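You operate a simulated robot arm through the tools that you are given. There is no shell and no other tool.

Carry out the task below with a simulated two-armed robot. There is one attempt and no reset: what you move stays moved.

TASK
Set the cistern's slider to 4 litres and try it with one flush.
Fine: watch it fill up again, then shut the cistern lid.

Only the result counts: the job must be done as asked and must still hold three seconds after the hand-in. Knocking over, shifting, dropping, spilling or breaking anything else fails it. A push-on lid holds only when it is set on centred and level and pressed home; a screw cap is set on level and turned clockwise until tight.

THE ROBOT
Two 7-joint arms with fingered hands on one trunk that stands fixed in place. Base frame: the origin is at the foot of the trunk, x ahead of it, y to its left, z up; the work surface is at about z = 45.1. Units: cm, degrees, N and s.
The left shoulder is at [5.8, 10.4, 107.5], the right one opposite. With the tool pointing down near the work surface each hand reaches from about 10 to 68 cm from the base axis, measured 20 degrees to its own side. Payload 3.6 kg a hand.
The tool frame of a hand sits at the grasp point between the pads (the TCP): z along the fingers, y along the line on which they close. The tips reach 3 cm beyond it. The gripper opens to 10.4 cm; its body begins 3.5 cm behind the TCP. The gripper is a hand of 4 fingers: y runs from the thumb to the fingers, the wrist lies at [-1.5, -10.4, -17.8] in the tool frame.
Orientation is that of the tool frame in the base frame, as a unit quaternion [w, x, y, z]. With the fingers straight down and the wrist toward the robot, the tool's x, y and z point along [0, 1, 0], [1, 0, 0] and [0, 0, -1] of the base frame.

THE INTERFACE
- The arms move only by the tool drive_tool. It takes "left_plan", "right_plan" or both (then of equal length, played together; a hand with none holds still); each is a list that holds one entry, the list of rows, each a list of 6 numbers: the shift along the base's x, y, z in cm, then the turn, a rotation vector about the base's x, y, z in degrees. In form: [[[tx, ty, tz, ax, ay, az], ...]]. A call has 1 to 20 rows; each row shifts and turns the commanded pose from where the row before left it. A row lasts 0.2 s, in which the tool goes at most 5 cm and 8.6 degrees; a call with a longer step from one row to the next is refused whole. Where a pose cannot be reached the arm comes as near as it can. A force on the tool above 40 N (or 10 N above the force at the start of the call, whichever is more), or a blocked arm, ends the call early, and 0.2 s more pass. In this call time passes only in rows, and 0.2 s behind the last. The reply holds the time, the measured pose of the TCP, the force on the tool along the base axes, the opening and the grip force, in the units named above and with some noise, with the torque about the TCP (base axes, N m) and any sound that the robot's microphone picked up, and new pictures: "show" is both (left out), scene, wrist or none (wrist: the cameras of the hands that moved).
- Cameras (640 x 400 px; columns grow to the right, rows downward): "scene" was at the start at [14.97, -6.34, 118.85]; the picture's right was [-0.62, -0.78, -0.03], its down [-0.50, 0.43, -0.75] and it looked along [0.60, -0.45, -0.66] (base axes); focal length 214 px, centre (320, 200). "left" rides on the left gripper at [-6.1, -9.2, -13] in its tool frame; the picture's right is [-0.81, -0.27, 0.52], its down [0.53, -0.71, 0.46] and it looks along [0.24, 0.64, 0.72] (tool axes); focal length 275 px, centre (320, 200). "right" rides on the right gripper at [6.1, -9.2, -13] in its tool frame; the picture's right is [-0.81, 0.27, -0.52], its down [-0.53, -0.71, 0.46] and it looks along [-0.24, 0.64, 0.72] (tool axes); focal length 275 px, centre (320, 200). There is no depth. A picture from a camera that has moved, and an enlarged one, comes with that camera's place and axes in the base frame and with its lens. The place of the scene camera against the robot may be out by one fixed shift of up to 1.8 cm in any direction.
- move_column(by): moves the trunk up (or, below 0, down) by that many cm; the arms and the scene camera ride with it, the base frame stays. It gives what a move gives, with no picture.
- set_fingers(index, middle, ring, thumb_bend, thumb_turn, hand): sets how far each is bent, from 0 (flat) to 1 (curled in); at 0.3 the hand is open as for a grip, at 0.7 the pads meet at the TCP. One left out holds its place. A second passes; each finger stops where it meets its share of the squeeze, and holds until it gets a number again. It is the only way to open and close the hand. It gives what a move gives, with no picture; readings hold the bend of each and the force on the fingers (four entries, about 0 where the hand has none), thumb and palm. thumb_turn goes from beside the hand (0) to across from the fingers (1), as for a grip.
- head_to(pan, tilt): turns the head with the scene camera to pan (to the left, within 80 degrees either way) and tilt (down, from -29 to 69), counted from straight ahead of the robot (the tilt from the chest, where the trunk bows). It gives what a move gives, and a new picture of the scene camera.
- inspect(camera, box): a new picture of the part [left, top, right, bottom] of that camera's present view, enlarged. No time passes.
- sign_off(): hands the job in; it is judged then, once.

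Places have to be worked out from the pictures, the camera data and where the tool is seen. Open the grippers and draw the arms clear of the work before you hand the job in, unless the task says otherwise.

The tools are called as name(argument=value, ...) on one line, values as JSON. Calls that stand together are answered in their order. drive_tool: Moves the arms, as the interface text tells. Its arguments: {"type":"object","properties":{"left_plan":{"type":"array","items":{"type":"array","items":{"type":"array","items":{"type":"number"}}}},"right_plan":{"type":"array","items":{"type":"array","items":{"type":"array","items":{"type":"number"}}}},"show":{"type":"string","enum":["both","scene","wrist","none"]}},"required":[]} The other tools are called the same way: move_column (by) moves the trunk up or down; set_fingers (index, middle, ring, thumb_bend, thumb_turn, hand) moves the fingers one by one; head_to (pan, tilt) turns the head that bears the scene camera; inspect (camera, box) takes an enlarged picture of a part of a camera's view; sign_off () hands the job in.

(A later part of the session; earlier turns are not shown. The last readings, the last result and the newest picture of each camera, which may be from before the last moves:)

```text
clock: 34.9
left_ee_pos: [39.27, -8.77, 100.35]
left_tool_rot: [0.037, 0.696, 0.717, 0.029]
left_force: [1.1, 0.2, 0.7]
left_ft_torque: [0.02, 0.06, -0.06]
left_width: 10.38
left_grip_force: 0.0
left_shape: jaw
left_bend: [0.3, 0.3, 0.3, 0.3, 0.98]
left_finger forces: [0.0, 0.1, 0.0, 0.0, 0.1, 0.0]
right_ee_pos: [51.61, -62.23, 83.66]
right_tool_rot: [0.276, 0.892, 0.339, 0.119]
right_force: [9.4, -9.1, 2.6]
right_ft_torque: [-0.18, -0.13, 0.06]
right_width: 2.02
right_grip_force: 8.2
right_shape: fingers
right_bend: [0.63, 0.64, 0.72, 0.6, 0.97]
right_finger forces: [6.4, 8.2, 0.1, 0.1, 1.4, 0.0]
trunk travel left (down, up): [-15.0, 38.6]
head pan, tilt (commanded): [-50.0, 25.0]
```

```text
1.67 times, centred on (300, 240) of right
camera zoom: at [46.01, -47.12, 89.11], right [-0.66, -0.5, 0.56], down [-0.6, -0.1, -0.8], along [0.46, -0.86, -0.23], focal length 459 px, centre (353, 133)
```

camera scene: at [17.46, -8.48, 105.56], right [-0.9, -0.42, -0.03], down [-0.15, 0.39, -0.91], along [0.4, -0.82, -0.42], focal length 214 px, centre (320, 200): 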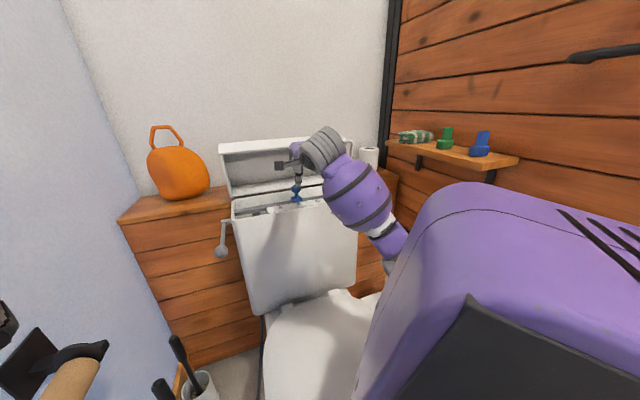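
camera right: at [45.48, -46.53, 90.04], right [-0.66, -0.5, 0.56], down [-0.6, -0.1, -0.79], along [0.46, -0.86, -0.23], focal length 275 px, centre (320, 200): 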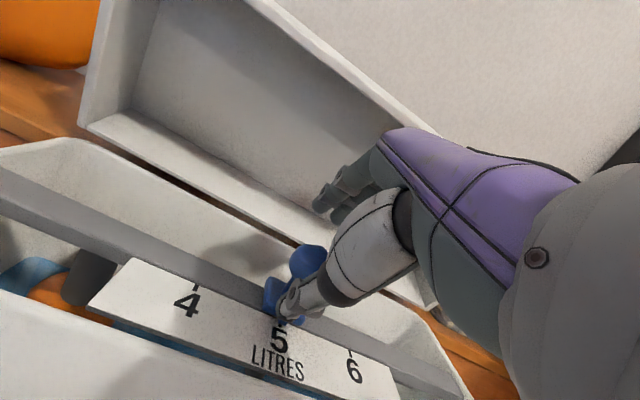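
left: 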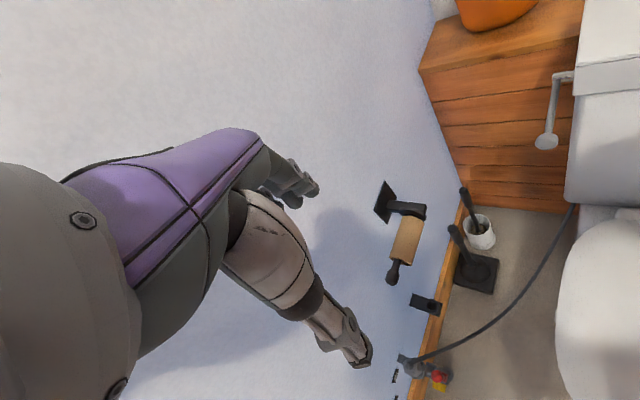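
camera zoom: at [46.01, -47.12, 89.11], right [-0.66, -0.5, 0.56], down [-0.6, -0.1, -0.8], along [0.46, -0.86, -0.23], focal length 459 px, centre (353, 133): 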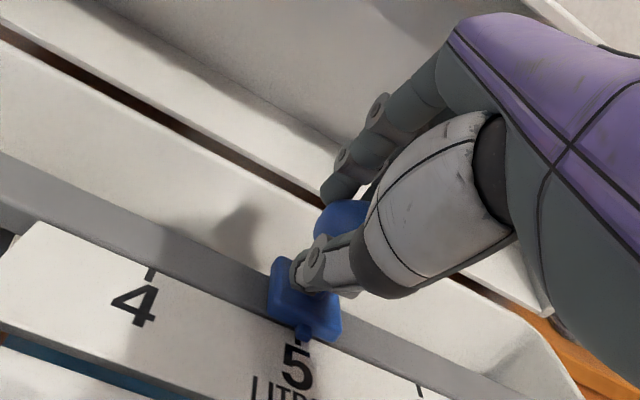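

Index and middle press from behind with about 7 N each and the thumb lightly from the front. I'll rebalance slightly forward and slide left about 4.5 cm, then check the pointer.

drive_tool(right_plan=[[[0.25, -0.25, 0, 0, 0, 0], [0.64, 0.63, 0, 0, 0, 0], [0.64, 0.63, 0, 0, 0, 0], [0.64, 0.63, 0, 0, 0, 0], [0.64, 0.63, 0, 0, 0, 0], [0.64, 0.63, 0, 0, 0, 0]]], show="both")

inspect(camera="right", box=[180, 120, 420, 360])

inspect(camera="scene", box=[230, 130, 360, 230])

```text
clock: 36.3
left_ee_pos: [39.27, -8.95, 100.42]
left_tool_rot: [0.036, 0.696, 0.717, 0.028]
left_force: [-0.5, 0.3, 1.1]
left_ft_torque: [-0.02, -0.04, -0.02]
left_width: 10.39
left_grip_force: 0.0
left_shape: jaw
left_bend: [0.3, 0.3, 0.3, 0.3, 0.98]
left_finger forces: [0.0, 0.0, 0.1, 0.0, 0.0, 0.0]
right_ee_pos: [55.18, -59.45, 83.62]
right_tool_rot: [0.274, 0.891, 0.341, 0.119]
right_force: [4.6, -5.8, -1.7]
right_ft_torque: [-0.08, -0.04, 0.01]
right_width: 1.89
right_grip_force: 6.4
right_shape: fingers
right_bend: [0.71, 0.66, 0.72, 0.58, 0.97]
right_finger forces: [3.9, 5.7, 0.0, 0.1, 3.7, 0.0]
trunk travel left (down, up): [-15.0, 38.6]
head pan, tilt (commanded): [-50.0, 25.0]
camera scene: at [17.57, -8.59, 105.51], right [-0.91, -0.42, -0.03], down [-0.15, 0.39, -0.91], along [0.4, -0.82, -0.42], focal length 214 px, centre (320, 200)
camera right: at [49.5, -44.23, 89.27], right [-0.66, -0.5, 0.56], down [-0.6, -0.1, -0.79], along [0.46, -0.86, -0.24], focal length 275 px, centre (320, 200)
```

scene: 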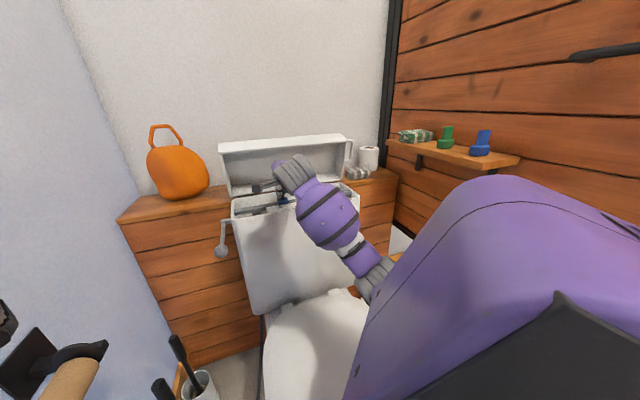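
right: 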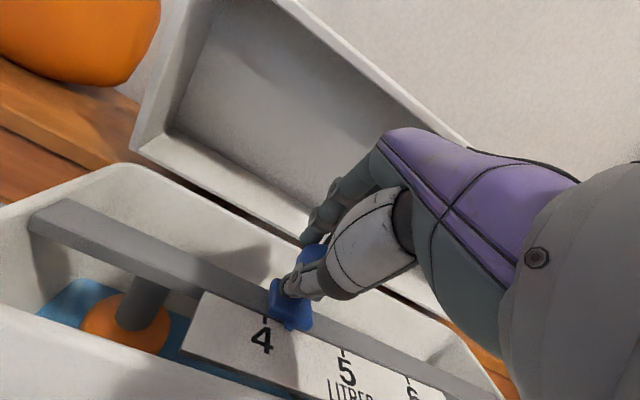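

```text
1.67 times, centred on (300, 240) of right
camera zoom: at [49.5, -44.23, 89.27], right [-0.66, -0.5, 0.56], down [-0.6, -0.1, -0.79], along [0.46, -0.86, -0.24], focal length 459 px, centre (353, 133)
```

zoom: 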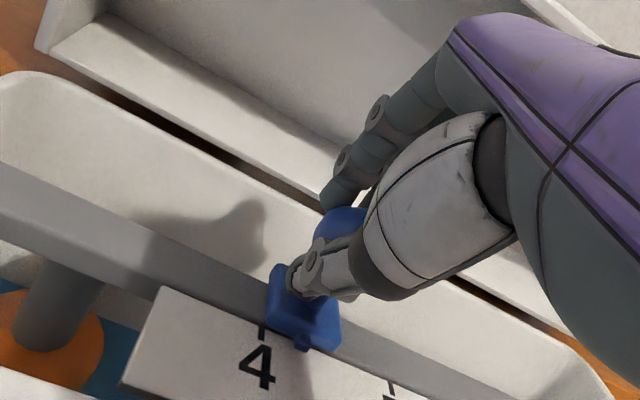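

```text
4.00 times, centred on (295, 180) of scene
camera zoom: at [17.57, -8.59, 105.51], right [-0.91, -0.42, -0.03], down [-0.15, 0.39, -0.91], along [0.4, -0.82, -0.42], focal length 858 px, centre (420, 280)
```

zoom: 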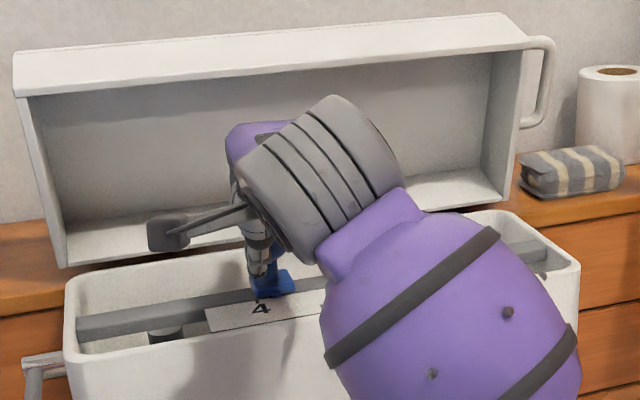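

The slider follows; the pointer is about 1.6 cm short of the 4 tick. I'll slide 1.2 cm more and re-check.

drive_tool(right_plan=[[[0.43, 0.42, 0, 0, 0, 0], [0.43, 0.42, 0, 0, 0, 0]]], show="none")

inspect(camera="right", box=[240, 240, 360, 360])

inspect(camera="scene", box=[250, 160, 330, 220])

```text
clock: 36.9
left_ee_pos: [39.3, -8.89, 100.3]
left_tool_rot: [0.037, 0.696, 0.716, 0.028]
left_force: [-0.1, 0.4, -0.1]
left_ft_torque: [0.01, -0.02, 0.02]
left_width: 10.36
left_grip_force: 0.1
left_shape: jaw
left_bend: [0.3, 0.3, 0.3, 0.3, 0.98]
left_finger forces: [0.0, 0.1, 0.0, 0.0, 0.1, 0.0]
right_ee_pos: [55.94, -58.49, 83.76]
right_tool_rot: [0.274, 0.892, 0.34, 0.119]
right_force: [5.4, -4.5, -4.1]
right_ft_torque: [-0.06, -0.06, 0.05]
right_width: 1.91
right_grip_force: 6.5
right_shape: fingers
right_bend: [0.71, 0.66, 0.72, 0.58, 0.97]
right_finger forces: [3.9, 5.2, 0.1, 0.0, 3.7, 0.0]
trunk travel left (down, up): [-15.0, 38.6]
head pan, tilt (commanded): [-50.0, 25.0]
```

```text
3.33 times, centred on (300, 300) of right
camera zoom: at [50.31, -43.43, 89.32], right [-0.66, -0.5, 0.56], down [-0.6, -0.1, -0.79], along [0.46, -0.86, -0.23], focal length 918 px, centre (387, -133)
```

zoom: 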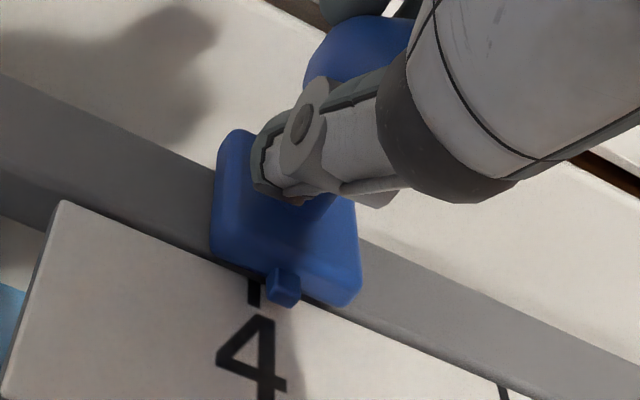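

```text
6.67 times, centred on (290, 190) of scene
camera zoom: at [17.58, -8.6, 105.51], right [-0.91, -0.42, -0.03], down [-0.15, 0.39, -0.91], along [0.4, -0.82, -0.42], focal length 1430 px, centre (520, 267)
```

zoom: 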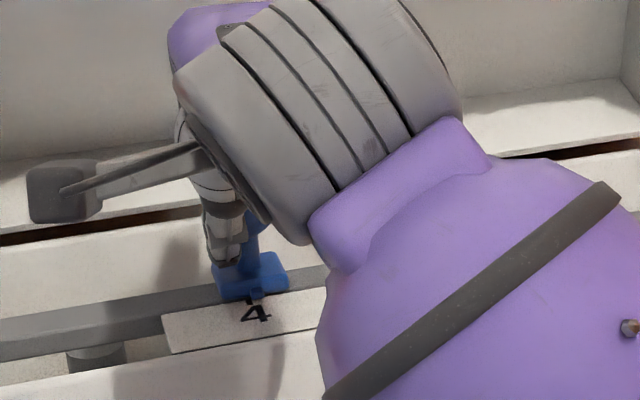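

The pointer is about 0.4 cm short (allowing for its height above the plate). I'll slide 0.4 cm more, then open the hand and back away to check from a straight view.

drive_tool(right_plan=[[[0.28, 0.28, 0, 0, 0, 0]]], show="none")

inspect(camera="right", box=[240, 240, 360, 360])

inspect(camera="scene", box=[250, 160, 330, 220])

```text
clock: 37.3
left_ee_pos: [39.24, -8.83, 100.33]
left_tool_rot: [0.036, 0.696, 0.717, 0.029]
left_force: [-1.1, 1.1, -1.4]
left_ft_torque: [0.01, 0.03, 0.0]
left_width: 10.36
left_grip_force: 0.1
left_shape: jaw
left_bend: [0.3, 0.3, 0.3, 0.3, 0.98]
left_finger forces: [0.0, 0.0, 0.1, 0.0, 0.0, 0.0]
right_ee_pos: [56.21, -58.2, 83.71]
right_tool_rot: [0.275, 0.892, 0.338, 0.118]
right_force: [5.7, -6.5, -4.8]
right_ft_torque: [-0.05, -0.05, 0.0]
right_width: 1.89
right_grip_force: 6.1
right_shape: fingers
right_bend: [0.71, 0.66, 0.72, 0.58, 0.97]
right_finger forces: [4.1, 5.3, 0.1, 0.0, 3.5, 0.1]
trunk travel left (down, up): [-15.0, 38.6]
head pan, tilt (commanded): [-50.0, 25.0]
```

```text
3.33 times, centred on (300, 300) of right
camera zoom: at [50.57, -43.13, 89.33], right [-0.66, -0.5, 0.56], down [-0.6, -0.1, -0.79], along [0.46, -0.86, -0.23], focal length 918 px, centre (387, -133)
```

zoom: 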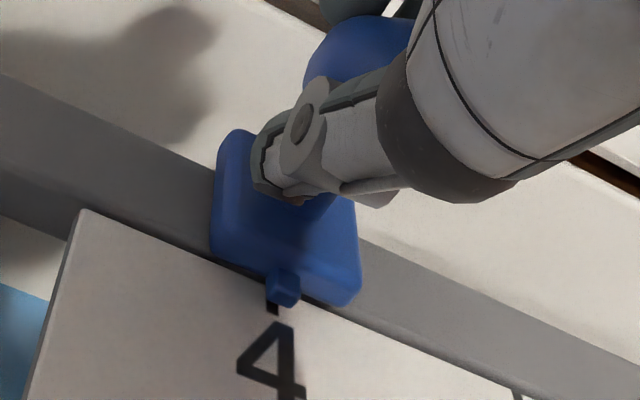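

```text
6.67 times, centred on (290, 190) of scene
camera zoom: at [17.59, -8.61, 105.5], right [-0.91, -0.42, -0.03], down [-0.15, 0.39, -0.91], along [0.4, -0.82, -0.42], focal length 1430 px, centre (520, 267)
```

zoom: 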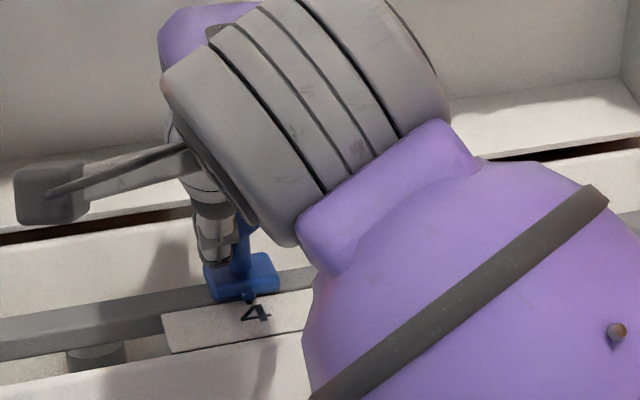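

The pointer now covers the 4 tick. I'll open the hand gently, and check whether the slider stays there.

set_fingers(hand="right", index=0.42, middle=0.42, ring=0.42, thumb_bend=0.48)

inspect(camera="right", box=[240, 240, 360, 360])

```text
clock: 38.3
left_ee_pos: [39.21, -8.86, 100.35]
left_tool_rot: [0.035, 0.696, 0.716, 0.029]
left_force: [0.0, -0.3, 0.2]
left_ft_torque: [0.04, 0.04, -0.01]
left_width: 10.38
left_grip_force: 0.0
left_shape: jaw
left_bend: [0.3, 0.3, 0.3, 0.3, 0.98]
left_finger forces: [0.0, 0.0, 0.1, 0.0, 0.0, 0.1]
right_ee_pos: [56.22, -58.27, 83.69]
right_tool_rot: [0.275, 0.891, 0.34, 0.119]
right_force: [-0.5, 0.3, 0.0]
right_ft_torque: [-0.02, -0.01, 0.03]
right_width: 6.46
right_grip_force: 0.0
right_shape: fingers
right_bend: [0.42, 0.42, 0.42, 0.48, 0.97]
right_finger forces: [0.0, 0.1, 0.1, 0.1, 0.0, 0.0]
trunk travel left (down, up): [-15.0, 38.6]
head pan, tilt (commanded): [-50.0, 25.0]
```

```text
3.33 times, centred on (300, 300) of right
camera zoom: at [50.57, -43.12, 89.33], right [-0.66, -0.5, 0.56], down [-0.6, -0.1, -0.79], along [0.46, -0.86, -0.23], focal length 918 px, centre (387, -133)
```

zoom: 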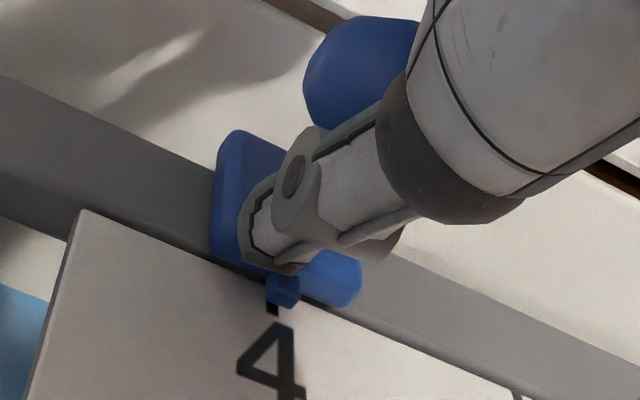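

The slider holds. I'll withdraw along the finger direction and shift right so the wrist camera looks straight at the 4 tick.

drive_tool(right_plan=[[[-0.8, 0.82, 1.64, 0, 0, 0], [-0.8, 0.82, 1.64, 0, 0, 0], [-0.8, 0.82, 1.64, 0, 0, 0], [-0.8, 0.82, 1.64, 0, 0, 0], [-1.8, -1.8, 0.2, 0, 0, 0], [-1.8, -1.8, 0.2, 0, 0, 0], [-1.7, -1.7, 0.2, 0, 0, 0]]], show="both")

inspect(camera="right", box=[120, 240, 280, 380])

```text
clock: 39.9
left_ee_pos: [39.42, -8.81, 100.34]
left_tool_rot: [0.035, 0.696, 0.716, 0.029]
left_force: [-0.1, 0.0, 0.3]
left_ft_torque: [-0.01, 0.02, 0.0]
left_width: 10.37
left_grip_force: 0.0
left_shape: jaw
left_bend: [0.3, 0.3, 0.3, 0.3, 0.98]
left_finger forces: [0.1, 0.0, 0.0, 0.0, 0.1, 0.1]
right_ee_pos: [47.55, -60.15, 90.65]
right_tool_rot: [0.274, 0.892, 0.34, 0.118]
right_force: [0.0, 0.4, 0.7]
right_ft_torque: [0.02, 0.02, 0.03]
right_width: 6.47
right_grip_force: 0.1
right_shape: fingers
right_bend: [0.42, 0.42, 0.42, 0.48, 0.97]
right_finger forces: [0.0, 0.1, 0.0, 0.1, 0.1, 0.0]
trunk travel left (down, up): [-15.0, 38.6]
head pan, tilt (commanded): [-50.0, 25.0]
camera scene: at [17.6, -8.61, 105.48], right [-0.91, -0.42, -0.03], down [-0.15, 0.39, -0.91], along [0.39, -0.82, -0.42], focal length 214 px, centre (320, 200)
camera right: at [41.81, -45.1, 96.11], right [-0.66, -0.5, 0.56], down [-0.6, -0.1, -0.79], along [0.46, -0.86, -0.23], focal length 275 px, centre (320, 200)
```

scene: 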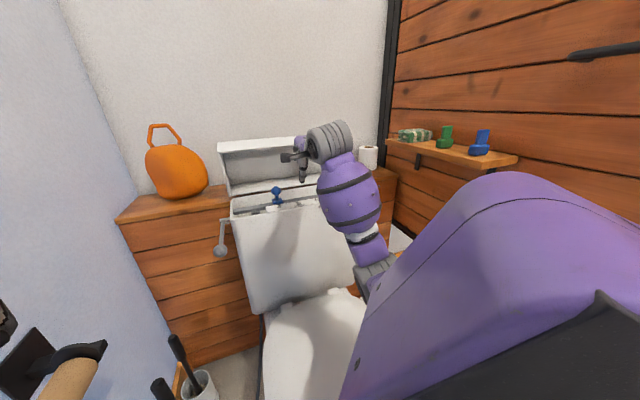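
right: 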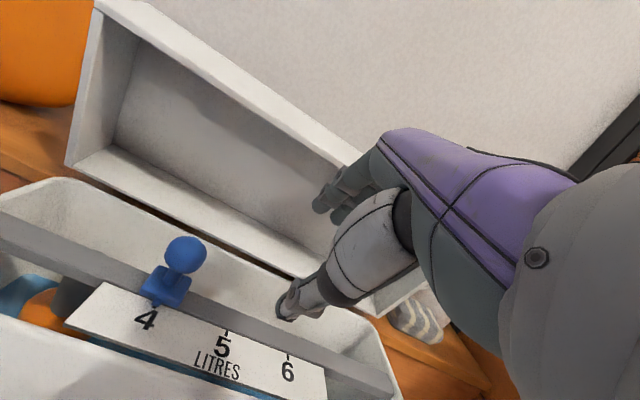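

```text
2.86 times, centred on (200, 310) of right
camera zoom: at [41.81, -45.1, 96.11], right [-0.66, -0.5, 0.56], down [-0.6, -0.1, -0.79], along [0.46, -0.86, -0.23], focal length 786 px, centre (663, -114)
```

zoom: 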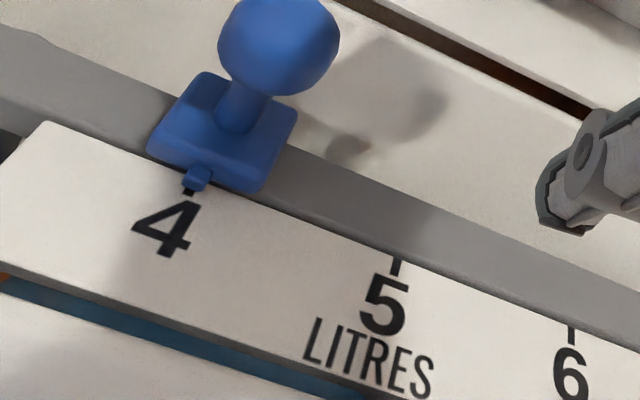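

The pointer lies on the 4 tick within about 1–2 mm. Next is the flush lever: pivot near (67.7,-46.6,75.8), arm running forward to a knob near (58,-37,75). I'll draw the left hand back out of the way and bring the right hand in front of the tank toward the lever, fingers closing and pitching down.

drive_tool(left_plan=[[[-3, 1.2, 1.0, 0, 0, 0], [-3, 1.2, 1.0, 0, 0, 0], [-3, 1.2, 1.0, 0, 0, 0], [-3, 1.2, 1.0, 0, 0, 0], [0, 0, 0, 0, 0, 0], [0, 0, 0, 0, 0, 0]]], right_plan=[[[-1.5, 1.5, 0.8, 0, 0, 0], [-1.5, 1.5, 0.8, 0, 0, 0], [-1.6, 1.6, 0.8, 0, 0, 0], [-1.6, 1.6, 0.8, 0, 0, 0], [0, 2, 0, 0, 0, 0], [2, 2.2, 0, 0, 0, 0]]], show="both")

set_fingers(hand="right", index=0.66, middle=0.66, ring=0.66, thumb_bend=0.62)

```text
clock: 40.9
left_ee_pos: [34.59, -7.75, 99.88]
left_tool_rot: [-0.014, 0.657, 0.753, -0.046]
left_force: [-0.3, 0.0, 0.4]
left_ft_torque: [0.0, 0.02, -0.01]
left_width: 10.4
left_grip_force: 0.2
left_shape: jaw
left_bend: [0.3, 0.3, 0.3, 0.3, 0.97]
left_finger forces: [0.1, 0.0, 0.1, 0.0, 0.1, 0.0]
left hand out of reach, approached as far as the arm can: row 2, 3, 4
right_ee_pos: [42.68, -55.99, 92.71]
right_tool_rot: [0.268, 0.894, 0.34, 0.119]
right_force: [-0.5, 0.0, -0.7]
right_ft_torque: [0.01, -0.03, 0.01]
right_width: 6.51
right_grip_force: 0.0
right_shape: fingers
right_bend: [0.42, 0.42, 0.42, 0.48, 0.97]
right_finger forces: [0.0, 0.0, 0.1, 0.1, 0.0, 0.1]
trunk travel left (down, up): [-15.0, 38.6]
head pan, tilt (commanded): [-50.0, 25.0]
stopped in row 4 (left hand): the arm was blocked; the commanded pose is now the measured one
camera scene: at [16.95, -10.44, 107.73], right [-0.95, -0.31, -0.03], down [-0.04, 0.2, -0.98], along [0.3, -0.93, -0.2], focal length 214 px, centre (320, 200)
camera right: at [37.11, -40.93, 98.45], right [-0.66, -0.51, 0.56], down [-0.6, -0.09, -0.79], along [0.45, -0.86, -0.25], focal length 275 px, centre (320, 200)
camera left: at [27.44, -14.28, 113.94], right [-0.2, -0.87, -0.46], down [-0.81, 0.41, -0.41], along [0.54, 0.29, -0.79], focal length 275 px, centre (320, 200)
```

scene: 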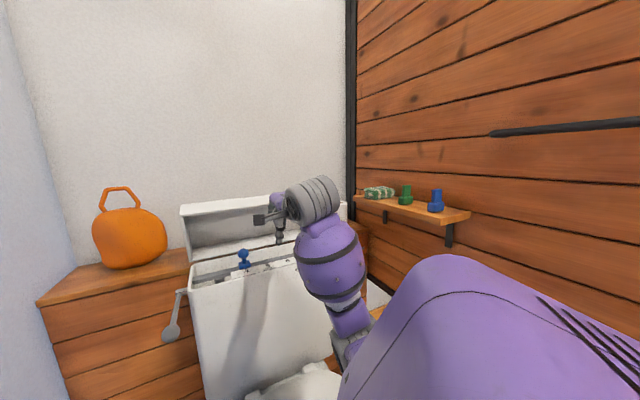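
right: 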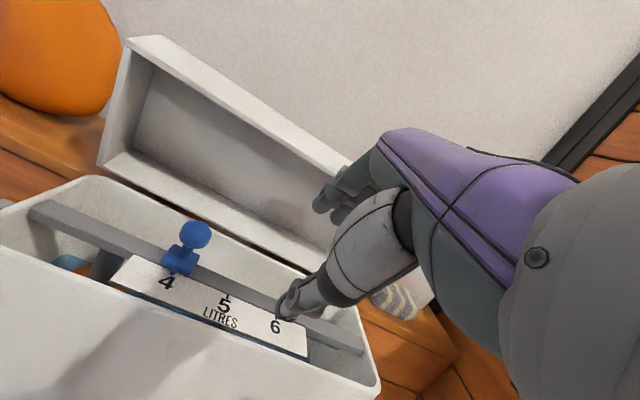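
left: 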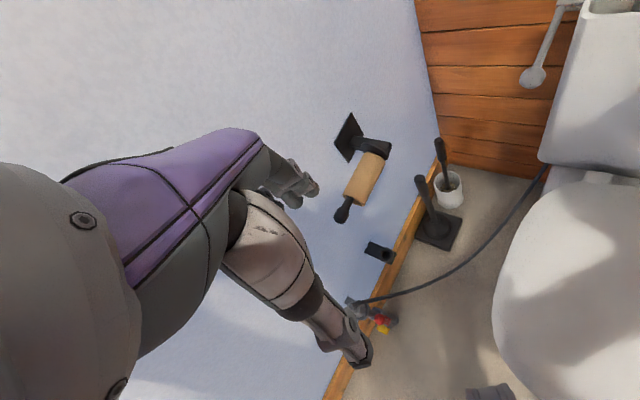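

```text
clock: 42.1
left_ee_pos: [34.61, -7.56, 99.62]
left_tool_rot: [-0.018, 0.654, 0.755, -0.042]
left_force: [0.8, -0.3, 0.4]
left_ft_torque: [0.01, 0.03, 0.02]
left_width: 10.37
left_grip_force: 0.1
left_shape: jaw
left_bend: [0.3, 0.3, 0.3, 0.3, 0.97]
left_finger forces: [0.0, 0.1, 0.0, 0.0, 0.0, 0.1]
right_ee_pos: [42.7, -55.77, 92.6]
right_tool_rot: [0.27, 0.893, 0.34, 0.118]
right_force: [0.0, -0.1, 0.1]
right_ft_torque: [0.02, -0.03, 0.03]
right_width: 1.64
right_grip_force: 0.1
right_shape: fingers
right_bend: [0.66, 0.66, 0.66, 0.62, 0.97]
right_finger forces: [0.0, 0.0, 0.1, 0.1, 0.1, 0.0]
trunk travel left (down, up): [-15.0, 38.6]
head pan, tilt (commanded): [-50.0, 25.0]
stopped (right hand): the arm was blocked; the commanded pose is now the measured one
```

The left hand can't retract further, but it sits well for the lever on the left end. I'll use the left hand for the lever: close its fingers into a presser, move it above the knob, and shift the right hand away to the right meanwhile.

set_fingers(hand="left", index=0.66, middle=0.66, ring=0.66, thumb_bend=0.64)

drive_tool(left_plan=[[[2.0, -2.5, -0.5, 0, 0, -5], [2.2, -2.8, -0.5, 0, 0, -5], [2.2, -2.8, -0.5, 0, 0, -5], [2.2, -2.8, -0.5, 0, 0, -5], [2.2, -2.8, -0.5, 0, 0, -5], [2.2, -2.8, -0.5, 0, 0, -5]]], right_plan=[[[-2, -2, 0.2, 0, 0, 0], [-2, -2, 0.2, 0, 0, 0], [-2, -2, 0.2, 0, 0, 0], [-2, -2, 0.2, 0, 0, 0], [-1, -1, 0, 0, 0, 0], [0, 0, 0, 0, 0, 0]]], show="both")

```text
clock: 43.3
left_ee_pos: [34.87, -7.51, 99.26]
left_tool_rot: [-0.022, 0.652, 0.757, -0.038]
left_force: [-0.4, 0.4, 0.0]
left_ft_torque: [-0.03, 0.01, 0.0]
left_width: 1.38
left_grip_force: 0.0
left_shape: fingers
left_bend: [0.66, 0.66, 0.66, 0.64, 0.97]
left_finger forces: [0.0, 0.1, 0.0, 0.0, 0.0, 0.0]
right_ee_pos: [42.74, -55.38, 92.75]
right_tool_rot: [0.271, 0.893, 0.341, 0.117]
right_force: [-0.3, 0.3, -0.6]
right_ft_torque: [0.01, -0.05, 0.05]
right_width: 1.62
right_grip_force: 0.0
right_shape: fingers
right_bend: [0.66, 0.66, 0.66, 0.62, 0.97]
right_finger forces: [0.1, 0.1, 0.1, 0.0, 0.1, 0.0]
trunk travel left (down, up): [-15.0, 38.6]
head pan, tilt (commanded): [-50.0, 25.0]
stopped (left hand): the arm was blocked; the commanded pose is now the measured one
```

```text
clock: 44.7
left_ee_pos: [49.7, -22.1, 95.97]
left_tool_rot: [-0.032, 0.828, 0.558, -0.052]
left_force: [-0.1, 0.4, 0.2]
left_ft_torque: [0.04, 0.05, 0.01]
left_width: 1.38
left_grip_force: 0.1
left_shape: fingers
left_bend: [0.66, 0.66, 0.66, 0.64, 0.97]
left_finger forces: [0.0, 0.0, 0.0, 0.1, 0.0, 0.0]
right_ee_pos: [35.35, -62.46, 93.77]
right_tool_rot: [0.277, 0.891, 0.344, 0.106]
right_force: [0.1, 0.3, 0.4]
right_ft_torque: [-0.01, 0.04, -0.01]
right_width: 1.62
right_grip_force: 0.1
right_shape: fingers
right_bend: [0.66, 0.66, 0.66, 0.62, 0.97]
right_finger forces: [0.1, 0.0, 0.0, 0.0, 0.0, 0.0]
trunk travel left (down, up): [-15.0, 38.6]
head pan, tilt (commanded): [-50.0, 25.0]
camera scene: at [22.06, -5.83, 105.09], right [-0.77, -0.64, 0.0], down [-0.27, 0.32, -0.91], along [0.58, -0.69, -0.42], focal length 214 px, centre (320, 200)
camera right: at [29.84, -47.27, 99.3], right [-0.64, -0.49, 0.58], down [-0.62, -0.11, -0.78], along [0.45, -0.86, -0.23], focal length 275 px, centre (320, 200)
camera left: at [40.71, -24.19, 110.2], right [-0.62, -0.65, -0.44], down [-0.51, 0.76, -0.4], along [0.59, -0.02, -0.8], focal length 275 px, centre (320, 200)
```

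scene: 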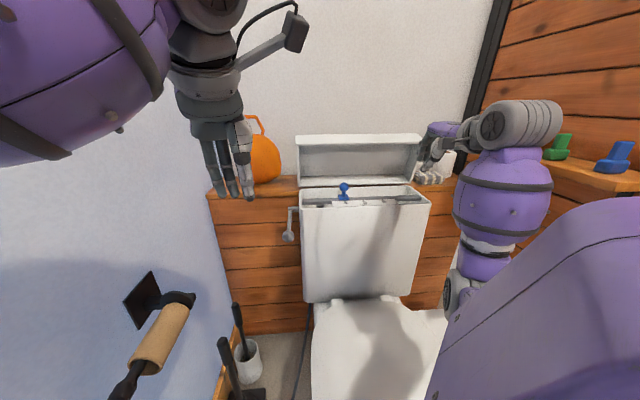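
right: 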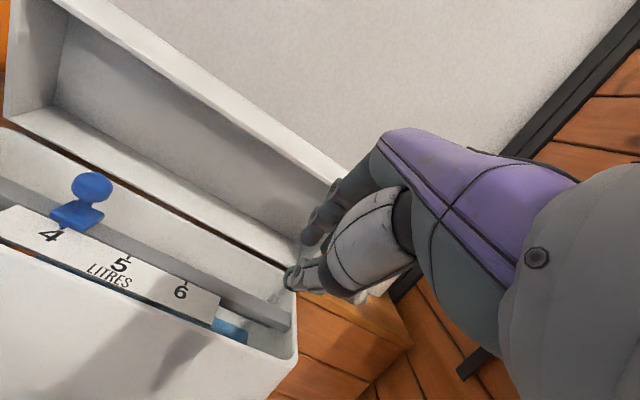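
left: 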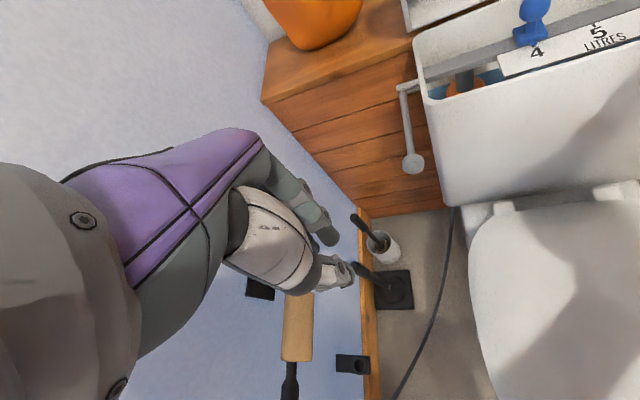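

The lever knob is confirmed near (58,-37.2,75.5). I'll bring the left hand's closed fingertips over it, staying about 7 cm above.

drive_tool(left_plan=[[[1.72, -3.02, -1.9, 0, 0, -4], [1.72, -3.02, -1.9, 0, 0, -4], [1.72, -3.02, -1.9, 0, 0, -4], [1.72, -3.02, -1.9, 0, 0, -4], [1.72, -3.02, -1.9, 0, 0, -4]]], show="both")

inspect(camera="left", box=[240, 140, 480, 340])

inspect(camera="scene", box=[220, 130, 380, 260])

```text
clock: 45.9
left_ee_pos: [56.57, -27.68, 89.84]
left_tool_rot: [-0.039, 0.907, 0.416, -0.046]
left_force: [-0.7, -0.3, 0.7]
left_ft_torque: [-0.02, 0.0, 0.0]
left_width: 1.36
left_grip_force: 0.0
left_shape: fingers
left_bend: [0.66, 0.66, 0.66, 0.64, 0.98]
left_finger forces: [0.1, 0.1, 0.1, 0.0, 0.0, 0.0]
left hand out of reach, approached as far as the arm can: row 3, 4, 5
right_ee_pos: [35.3, -62.36, 93.77]
right_tool_rot: [0.277, 0.891, 0.345, 0.106]
right_force: [-0.5, -0.9, -0.5]
right_ft_torque: [0.02, 0.03, 0.0]
right_width: 1.61
right_grip_force: 0.0
right_shape: fingers
right_bend: [0.66, 0.66, 0.66, 0.62, 0.97]
right_finger forces: [0.0, 0.0, 0.0, 0.0, 0.1, 0.0]
trunk travel left (down, up): [-15.0, 38.6]
head pan, tilt (commanded): [-50.0, 25.0]
camera scene: at [22.04, -5.79, 105.11], right [-0.77, -0.64, 0.0], down [-0.27, 0.32, -0.91], along [0.58, -0.69, -0.42], focal length 214 px, centre (320, 200)
camera left: at [47.15, -26.77, 104.13], right [-0.79, -0.42, -0.44], down [-0.24, 0.88, -0.4], along [0.56, -0.21, -0.8], focal length 275 px, centre (320, 200)
```

scene: 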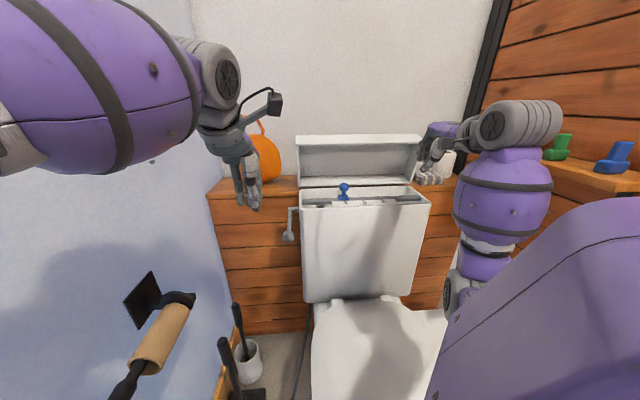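
left: 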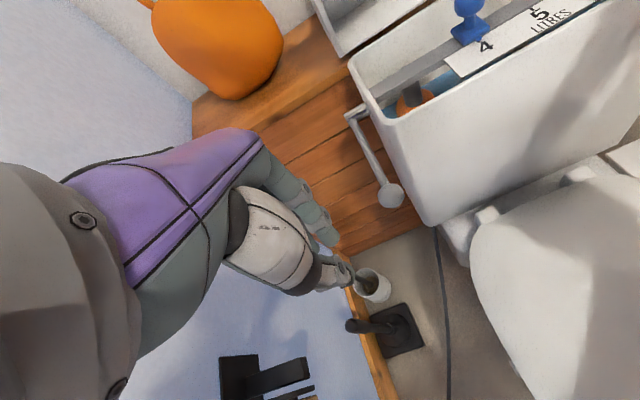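

```text
2.00 times, centred on (360, 240) of left
camera zoom: at [47.15, -26.77, 104.13], right [-0.79, -0.42, -0.44], down [-0.24, 0.88, -0.4], along [0.56, -0.21, -0.8], focal length 551 px, centre (240, 120)
```

zoom: 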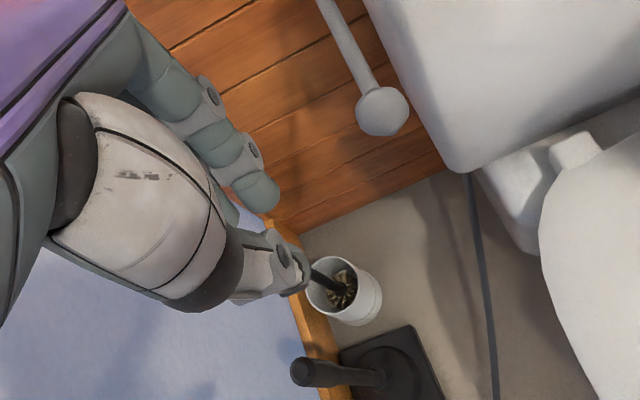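

```text
3.08 times, centred on (300, 195) of scene
camera zoom: at [22.04, -5.79, 105.11], right [-0.77, -0.64, 0.0], down [-0.27, 0.32, -0.91], along [0.58, -0.69, -0.42], focal length 660 px, centre (382, 215)
```

zoom: 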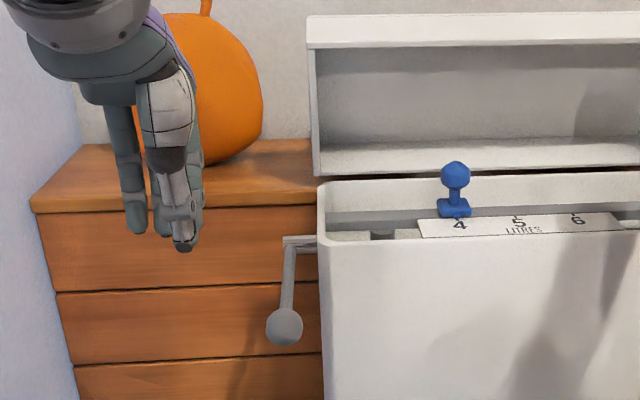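

The left arm can't reach that far with the hand vertical. I'll pitch the left hand forward about 45°, which gives it more reach, while moving the fingertips to just above the knob.

drive_tool(left_plan=[[[0, -0.8, -0.6, -4.85, -5.67, 0.37], [0, -1.2, -0.8, -4.85, -5.67, 0.37], [0, -1.4, -1.0, -4.85, -5.67, 0.37], [0, -1.4, -1.0, -4.85, -5.67, 0.37], [0, -1.4, -1.0, -4.85, -5.67, 0.37], [0, -1.4, -1.0, -4.85, -5.67, 0.37]]], show="both")

inspect(camera="left", box=[240, 140, 480, 340])

inspect(camera="scene", box=[220, 130, 380, 260])

```text
clock: 47.3
left_ee_pos: [56.35, -35.39, 84.59]
left_tool_rot: [0.308, 0.858, 0.393, 0.119]
left_force: [0.1, 0.5, 0.1]
left_ft_torque: [0.02, 0.01, 0.03]
left_width: 1.4
left_grip_force: 0.0
left_shape: fingers
left_bend: [0.66, 0.66, 0.66, 0.64, 0.98]
left_finger forces: [0.1, 0.0, 0.0, 0.0, 0.0, 0.1]
right_ee_pos: [35.34, -62.47, 93.79]
right_tool_rot: [0.278, 0.891, 0.344, 0.105]
right_force: [0.4, -0.4, -0.4]
right_ft_torque: [-0.03, -0.05, 0.01]
right_width: 1.6
right_grip_force: 0.0
right_shape: fingers
right_bend: [0.66, 0.66, 0.66, 0.62, 0.97]
right_finger forces: [0.0, 0.0, 0.0, 0.1, 0.0, 0.0]
trunk travel left (down, up): [-15.0, 38.6]
head pan, tilt (commanded): [-50.0, 25.0]
camera scene: at [22.07, -5.81, 105.1], right [-0.77, -0.64, 0.0], down [-0.27, 0.32, -0.91], along [0.58, -0.69, -0.42], focal length 214 px, centre (320, 200)
camera left: at [41.06, -29.7, 89.29], right [-0.47, -0.69, -0.55], down [0.13, 0.56, -0.82], along [0.87, -0.45, -0.18], focal length 275 px, centre (320, 200)
```

scene: 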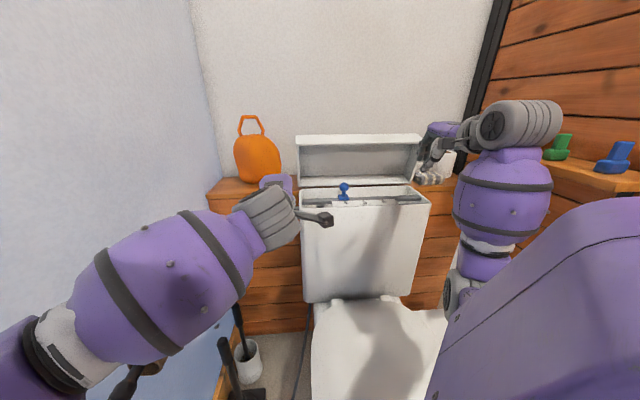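
left: 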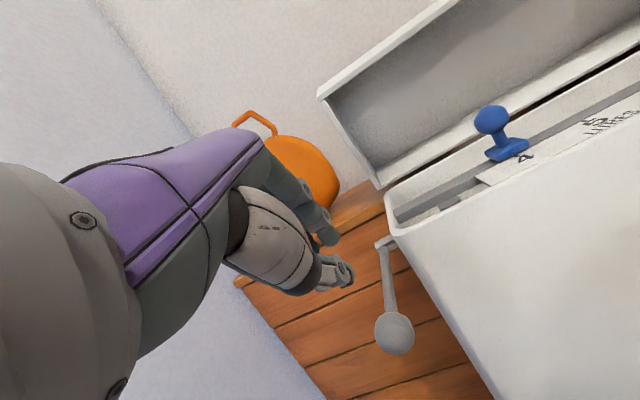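

```text
2.00 times, centred on (360, 240) of left
camera zoom: at [41.06, -29.7, 89.29], right [-0.47, -0.69, -0.55], down [0.13, 0.56, -0.82], along [0.87, -0.45, -0.18], focal length 551 px, centre (240, 120)
```

zoom: 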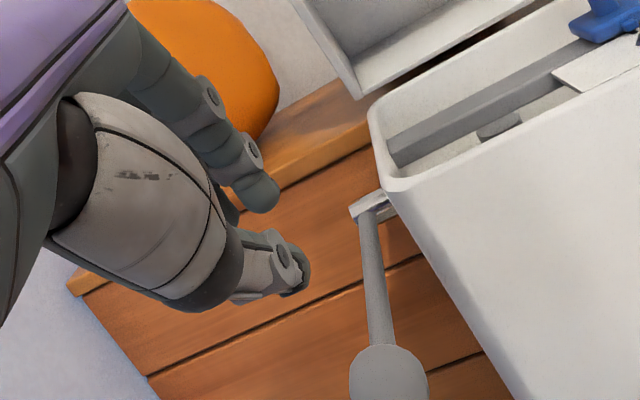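

```text
3.08 times, centred on (300, 195) of scene
camera zoom: at [22.07, -5.81, 105.1], right [-0.77, -0.64, 0.0], down [-0.27, 0.32, -0.91], along [0.58, -0.69, -0.42], focal length 660 px, centre (382, 215)
```

zoom: 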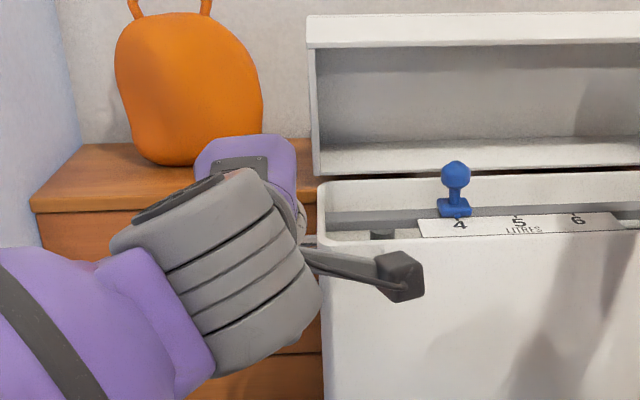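

From this closer view the knob is at about (58.2,-37.4,74.6), roughly 6 cm below the left fingertips. I'll align over it and descend to just above contact.

drive_tool(left_plan=[[[0.15, -0.2, -1.3, 0, 0, 0], [0.15, -0.2, -1.3, 0, 0, 0], [0.1, -0.2, -1.3, 0, 0, 0], [0.1, -0.1, -1.0, 0, 0, 0]]], show="wrist")

inspect(camera="left", box=[240, 180, 460, 380])

```text
clock: 48.3
left_ee_pos: [56.97, -36.13, 79.5]
left_tool_rot: [0.306, 0.858, 0.394, 0.12]
left_force: [0.0, -0.7, 0.0]
left_ft_torque: [-0.01, 0.0, 0.0]
left_width: 1.36
left_grip_force: 0.0
left_shape: fingers
left_bend: [0.66, 0.66, 0.66, 0.64, 0.98]
left_finger forces: [0.0, 0.0, 0.0, 0.0, 0.1, 0.0]
right_ee_pos: [35.26, -62.43, 93.88]
right_tool_rot: [0.277, 0.891, 0.344, 0.106]
right_force: [0.2, -0.4, 0.5]
right_ft_torque: [0.02, -0.03, -0.02]
right_width: 1.64
right_grip_force: 0.0
right_shape: fingers
right_bend: [0.66, 0.66, 0.66, 0.62, 0.97]
right_finger forces: [0.1, 0.0, 0.0, 0.0, 0.1, 0.1]
trunk travel left (down, up): [-15.0, 38.6]
head pan, tilt (commanded): [-50.0, 25.0]
camera left: at [41.58, -30.43, 84.27], right [-0.47, -0.69, -0.55], down [0.13, 0.56, -0.82], along [0.87, -0.45, -0.18], focal length 275 px, centre (320, 200)
```

left: 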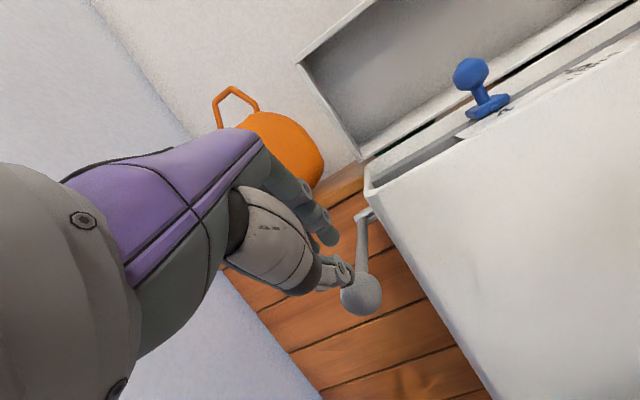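

```text
2.00 times, centred on (350, 280) of left
camera zoom: at [41.58, -30.43, 84.27], right [-0.47, -0.69, -0.55], down [0.13, 0.56, -0.82], along [0.87, -0.45, -0.18], focal length 551 px, centre (260, 40)
```

zoom: 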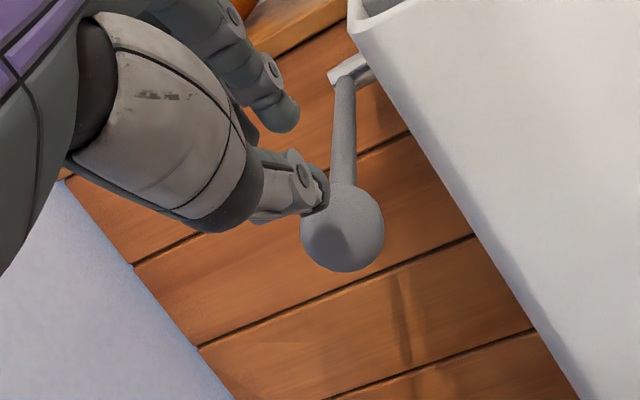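

The fingertips are about 2 cm above the knob, whose top is near z=75. I'll press down steadily about 5 cm and listen for the flush.

drive_tool(left_plan=[[[0.2, -0.2, -0.6, 0, 0, 0], [0.15, -0.15, -0.6, 0, 0, 0], [0.05, -0.05, -0.6, 0, 0, 0], [0.05, -0.05, -0.6, 0, 0, 0], [0.05, -0.05, -0.6, 0, 0, 0], [0.05, -0.05, -0.6, 0, 0, 0], [0.05, -0.05, -0.6, 0, 0, 0]]], show="both")

inspect(camera="left", box=[240, 180, 460, 380])

```text
clock: 49.9
left_ee_pos: [57.51, -36.65, 75.52]
left_tool_rot: [0.307, 0.858, 0.393, 0.12]
left_force: [0.4, 0.3, 0.8]
left_ft_torque: [0.0, -0.02, 0.01]
left_width: 1.38
left_grip_force: 0.0
left_shape: fingers
left_bend: [0.66, 0.66, 0.66, 0.64, 0.98]
left_finger forces: [0.1, 0.2, 0.1, 0.1, 0.1, 0.0]
right_ee_pos: [35.3, -62.39, 93.85]
right_tool_rot: [0.277, 0.891, 0.345, 0.106]
right_force: [-0.4, 0.5, 0.2]
right_ft_torque: [0.01, 0.02, 0.0]
right_width: 1.64
right_grip_force: 0.1
right_shape: fingers
right_bend: [0.66, 0.66, 0.66, 0.62, 0.97]
right_finger forces: [0.0, 0.0, 0.0, 0.1, 0.0, 0.0]
trunk travel left (down, up): [-15.0, 38.6]
head pan, tilt (commanded): [-50.0, 25.0]
camera scene: at [22.06, -5.81, 105.1], right [-0.77, -0.64, 0.0], down [-0.27, 0.32, -0.91], along [0.58, -0.69, -0.42], focal length 214 px, centre (320, 200)
camera left: at [42.15, -30.99, 80.15], right [-0.47, -0.69, -0.55], down [0.13, 0.56, -0.82], along [0.87, -0.45, -0.18], focal length 275 px, centre (320, 200)
```

scene: 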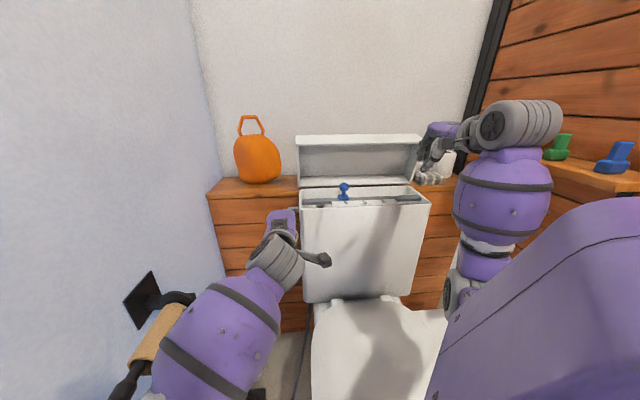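
left: 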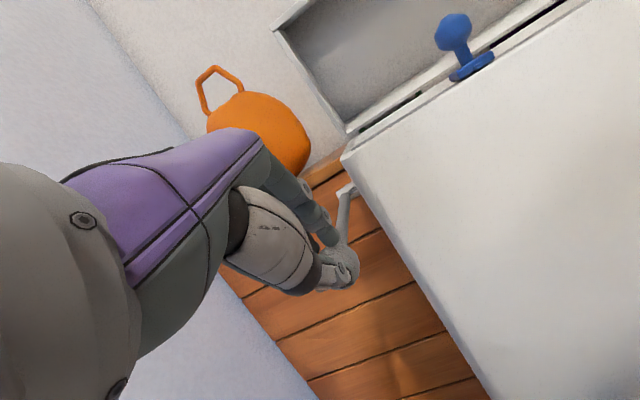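

```text
2.00 times, centred on (350, 280) of left
camera zoom: at [42.15, -30.99, 80.15], right [-0.47, -0.69, -0.55], down [0.13, 0.56, -0.82], along [0.87, -0.45, -0.18], focal length 551 px, centre (260, 40)
```

zoom: 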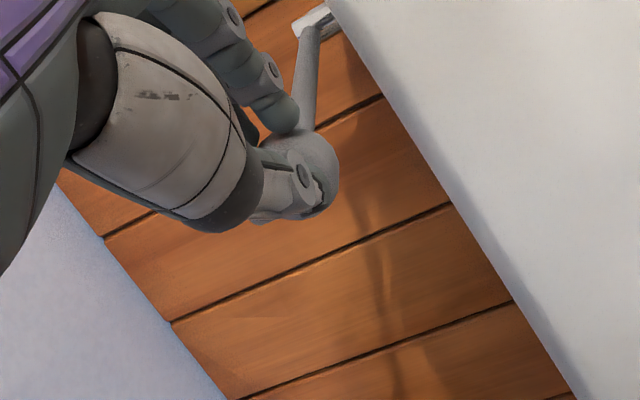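

The thumb is now in front of the knob and a finger rests on the lever arm just behind it, with little force yet. I'll keep pressing straight down.

drive_tool(left_plan=[[[0.05, -0.05, -0.6, 0, 0, 0], [0.05, -0.05, -0.6, 0, 0, 0], [0.05, -0.05, -0.6, 0, 0, 0], [0.05, -0.05, -0.6, 0, 0, 0]]], show="wrist")

inspect(camera="left", box=[240, 160, 460, 360])

```text
clock: 50.9
left_ee_pos: [57.66, -36.82, 73.04]
left_tool_rot: [0.306, 0.859, 0.393, 0.12]
left_force: [-1.5, 0.1, 0.6]
left_ft_torque: [0.03, -0.01, 0.02]
left_width: 1.36
left_grip_force: 0.2
left_shape: fingers
left_bend: [0.66, 0.66, 0.66, 0.64, 0.98]
left_finger forces: [0.0, 0.5, 0.0, 0.0, 0.1, 0.0]
right_ee_pos: [35.36, -62.41, 93.85]
right_tool_rot: [0.278, 0.891, 0.344, 0.106]
right_force: [-0.7, 0.4, 0.1]
right_ft_torque: [-0.01, 0.0, 0.05]
right_width: 1.64
right_grip_force: 0.1
right_shape: fingers
right_bend: [0.66, 0.66, 0.66, 0.62, 0.97]
right_finger forces: [0.0, 0.0, 0.0, 0.0, 0.1, 0.0]
trunk travel left (down, up): [-15.0, 38.6]
head pan, tilt (commanded): [-50.0, 25.0]
camera left: at [42.37, -31.16, 77.73], right [-0.47, -0.69, -0.55], down [0.13, 0.56, -0.82], along [0.87, -0.45, -0.18], focal length 275 px, centre (320, 200)
```

left: 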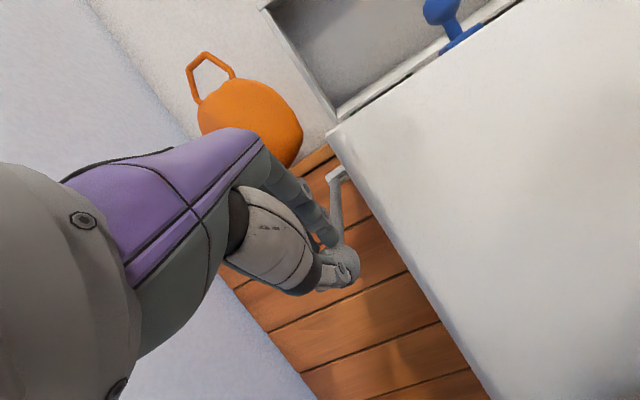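

```text
2.00 times, centred on (350, 260) of left
camera zoom: at [42.37, -31.16, 77.73], right [-0.47, -0.69, -0.55], down [0.13, 0.56, -0.82], along [0.87, -0.45, -0.18], focal length 551 px, centre (260, 80)
```

zoom: 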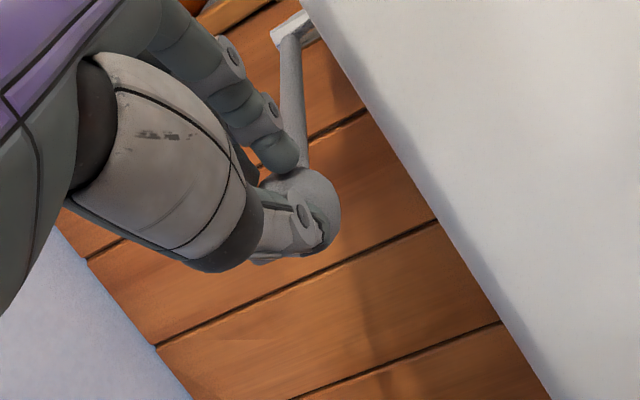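

The lever is turning with the press (knob down to about z=70) with little force and no sound yet. I'll continue pressing.

drive_tool(left_plan=[[[0.15, -0.15, -0.6, 0, 0, 0], [0.15, -0.15, -0.6, 0, 0, 0], [0.15, -0.15, -0.6, 0, 0, 0], [0.2, -0.2, -0.6, 0, 0, 0]]], show="wrist")

inspect(camera="scene", box=[220, 130, 440, 260])

```text
clock: 51.9
left_ee_pos: [58.37, -37.5, 70.66]
left_tool_rot: [0.306, 0.859, 0.393, 0.12]
left_force: [-1.0, 0.9, -0.5]
left_ft_torque: [0.02, 0.02, -0.03]
left_width: 1.52
left_grip_force: 0.8
left_shape: fingers
left_bend: [0.66, 0.66, 0.66, 0.63, 0.97]
left_finger forces: [0.0, 0.0, 0.1, 0.1, 1.3, 0.0]
right_ee_pos: [35.35, -62.44, 93.84]
right_tool_rot: [0.277, 0.891, 0.344, 0.105]
right_force: [-0.9, 0.4, 0.4]
right_ft_torque: [0.02, 0.02, 0.04]
right_width: 1.65
right_grip_force: 0.0
right_shape: fingers
right_bend: [0.66, 0.66, 0.66, 0.62, 0.97]
right_finger forces: [0.0, 0.1, 0.0, 0.0, 0.0, 0.0]
trunk travel left (down, up): [-15.0, 38.6]
head pan, tilt (commanded): [-50.0, 25.0]
camera left: at [43.06, -31.85, 75.38], right [-0.47, -0.69, -0.55], down [0.13, 0.56, -0.82], along [0.87, -0.45, -0.18], focal length 275 px, centre (320, 200)
```

left: 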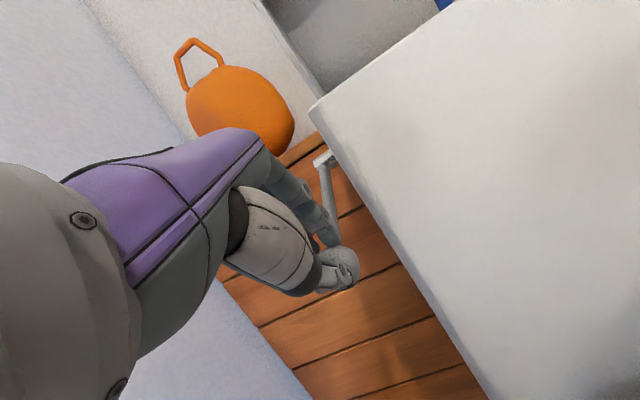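

```text
2.91 times, centred on (330, 195) of scene
camera zoom: at [22.05, -5.8, 105.11], right [-0.77, -0.64, 0.0], down [-0.27, 0.32, -0.91], along [0.58, -0.69, -0.42], focal length 624 px, centre (291, 214)
```

zoom: 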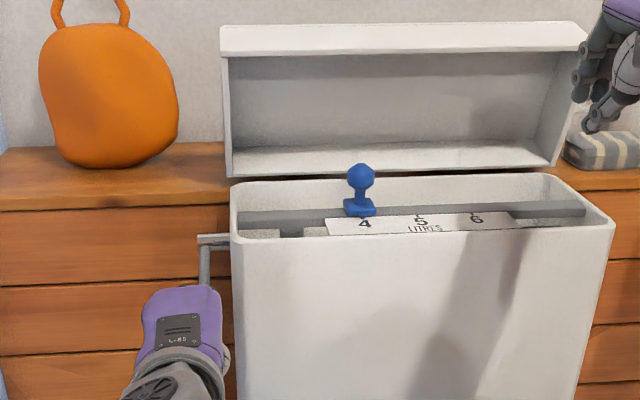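

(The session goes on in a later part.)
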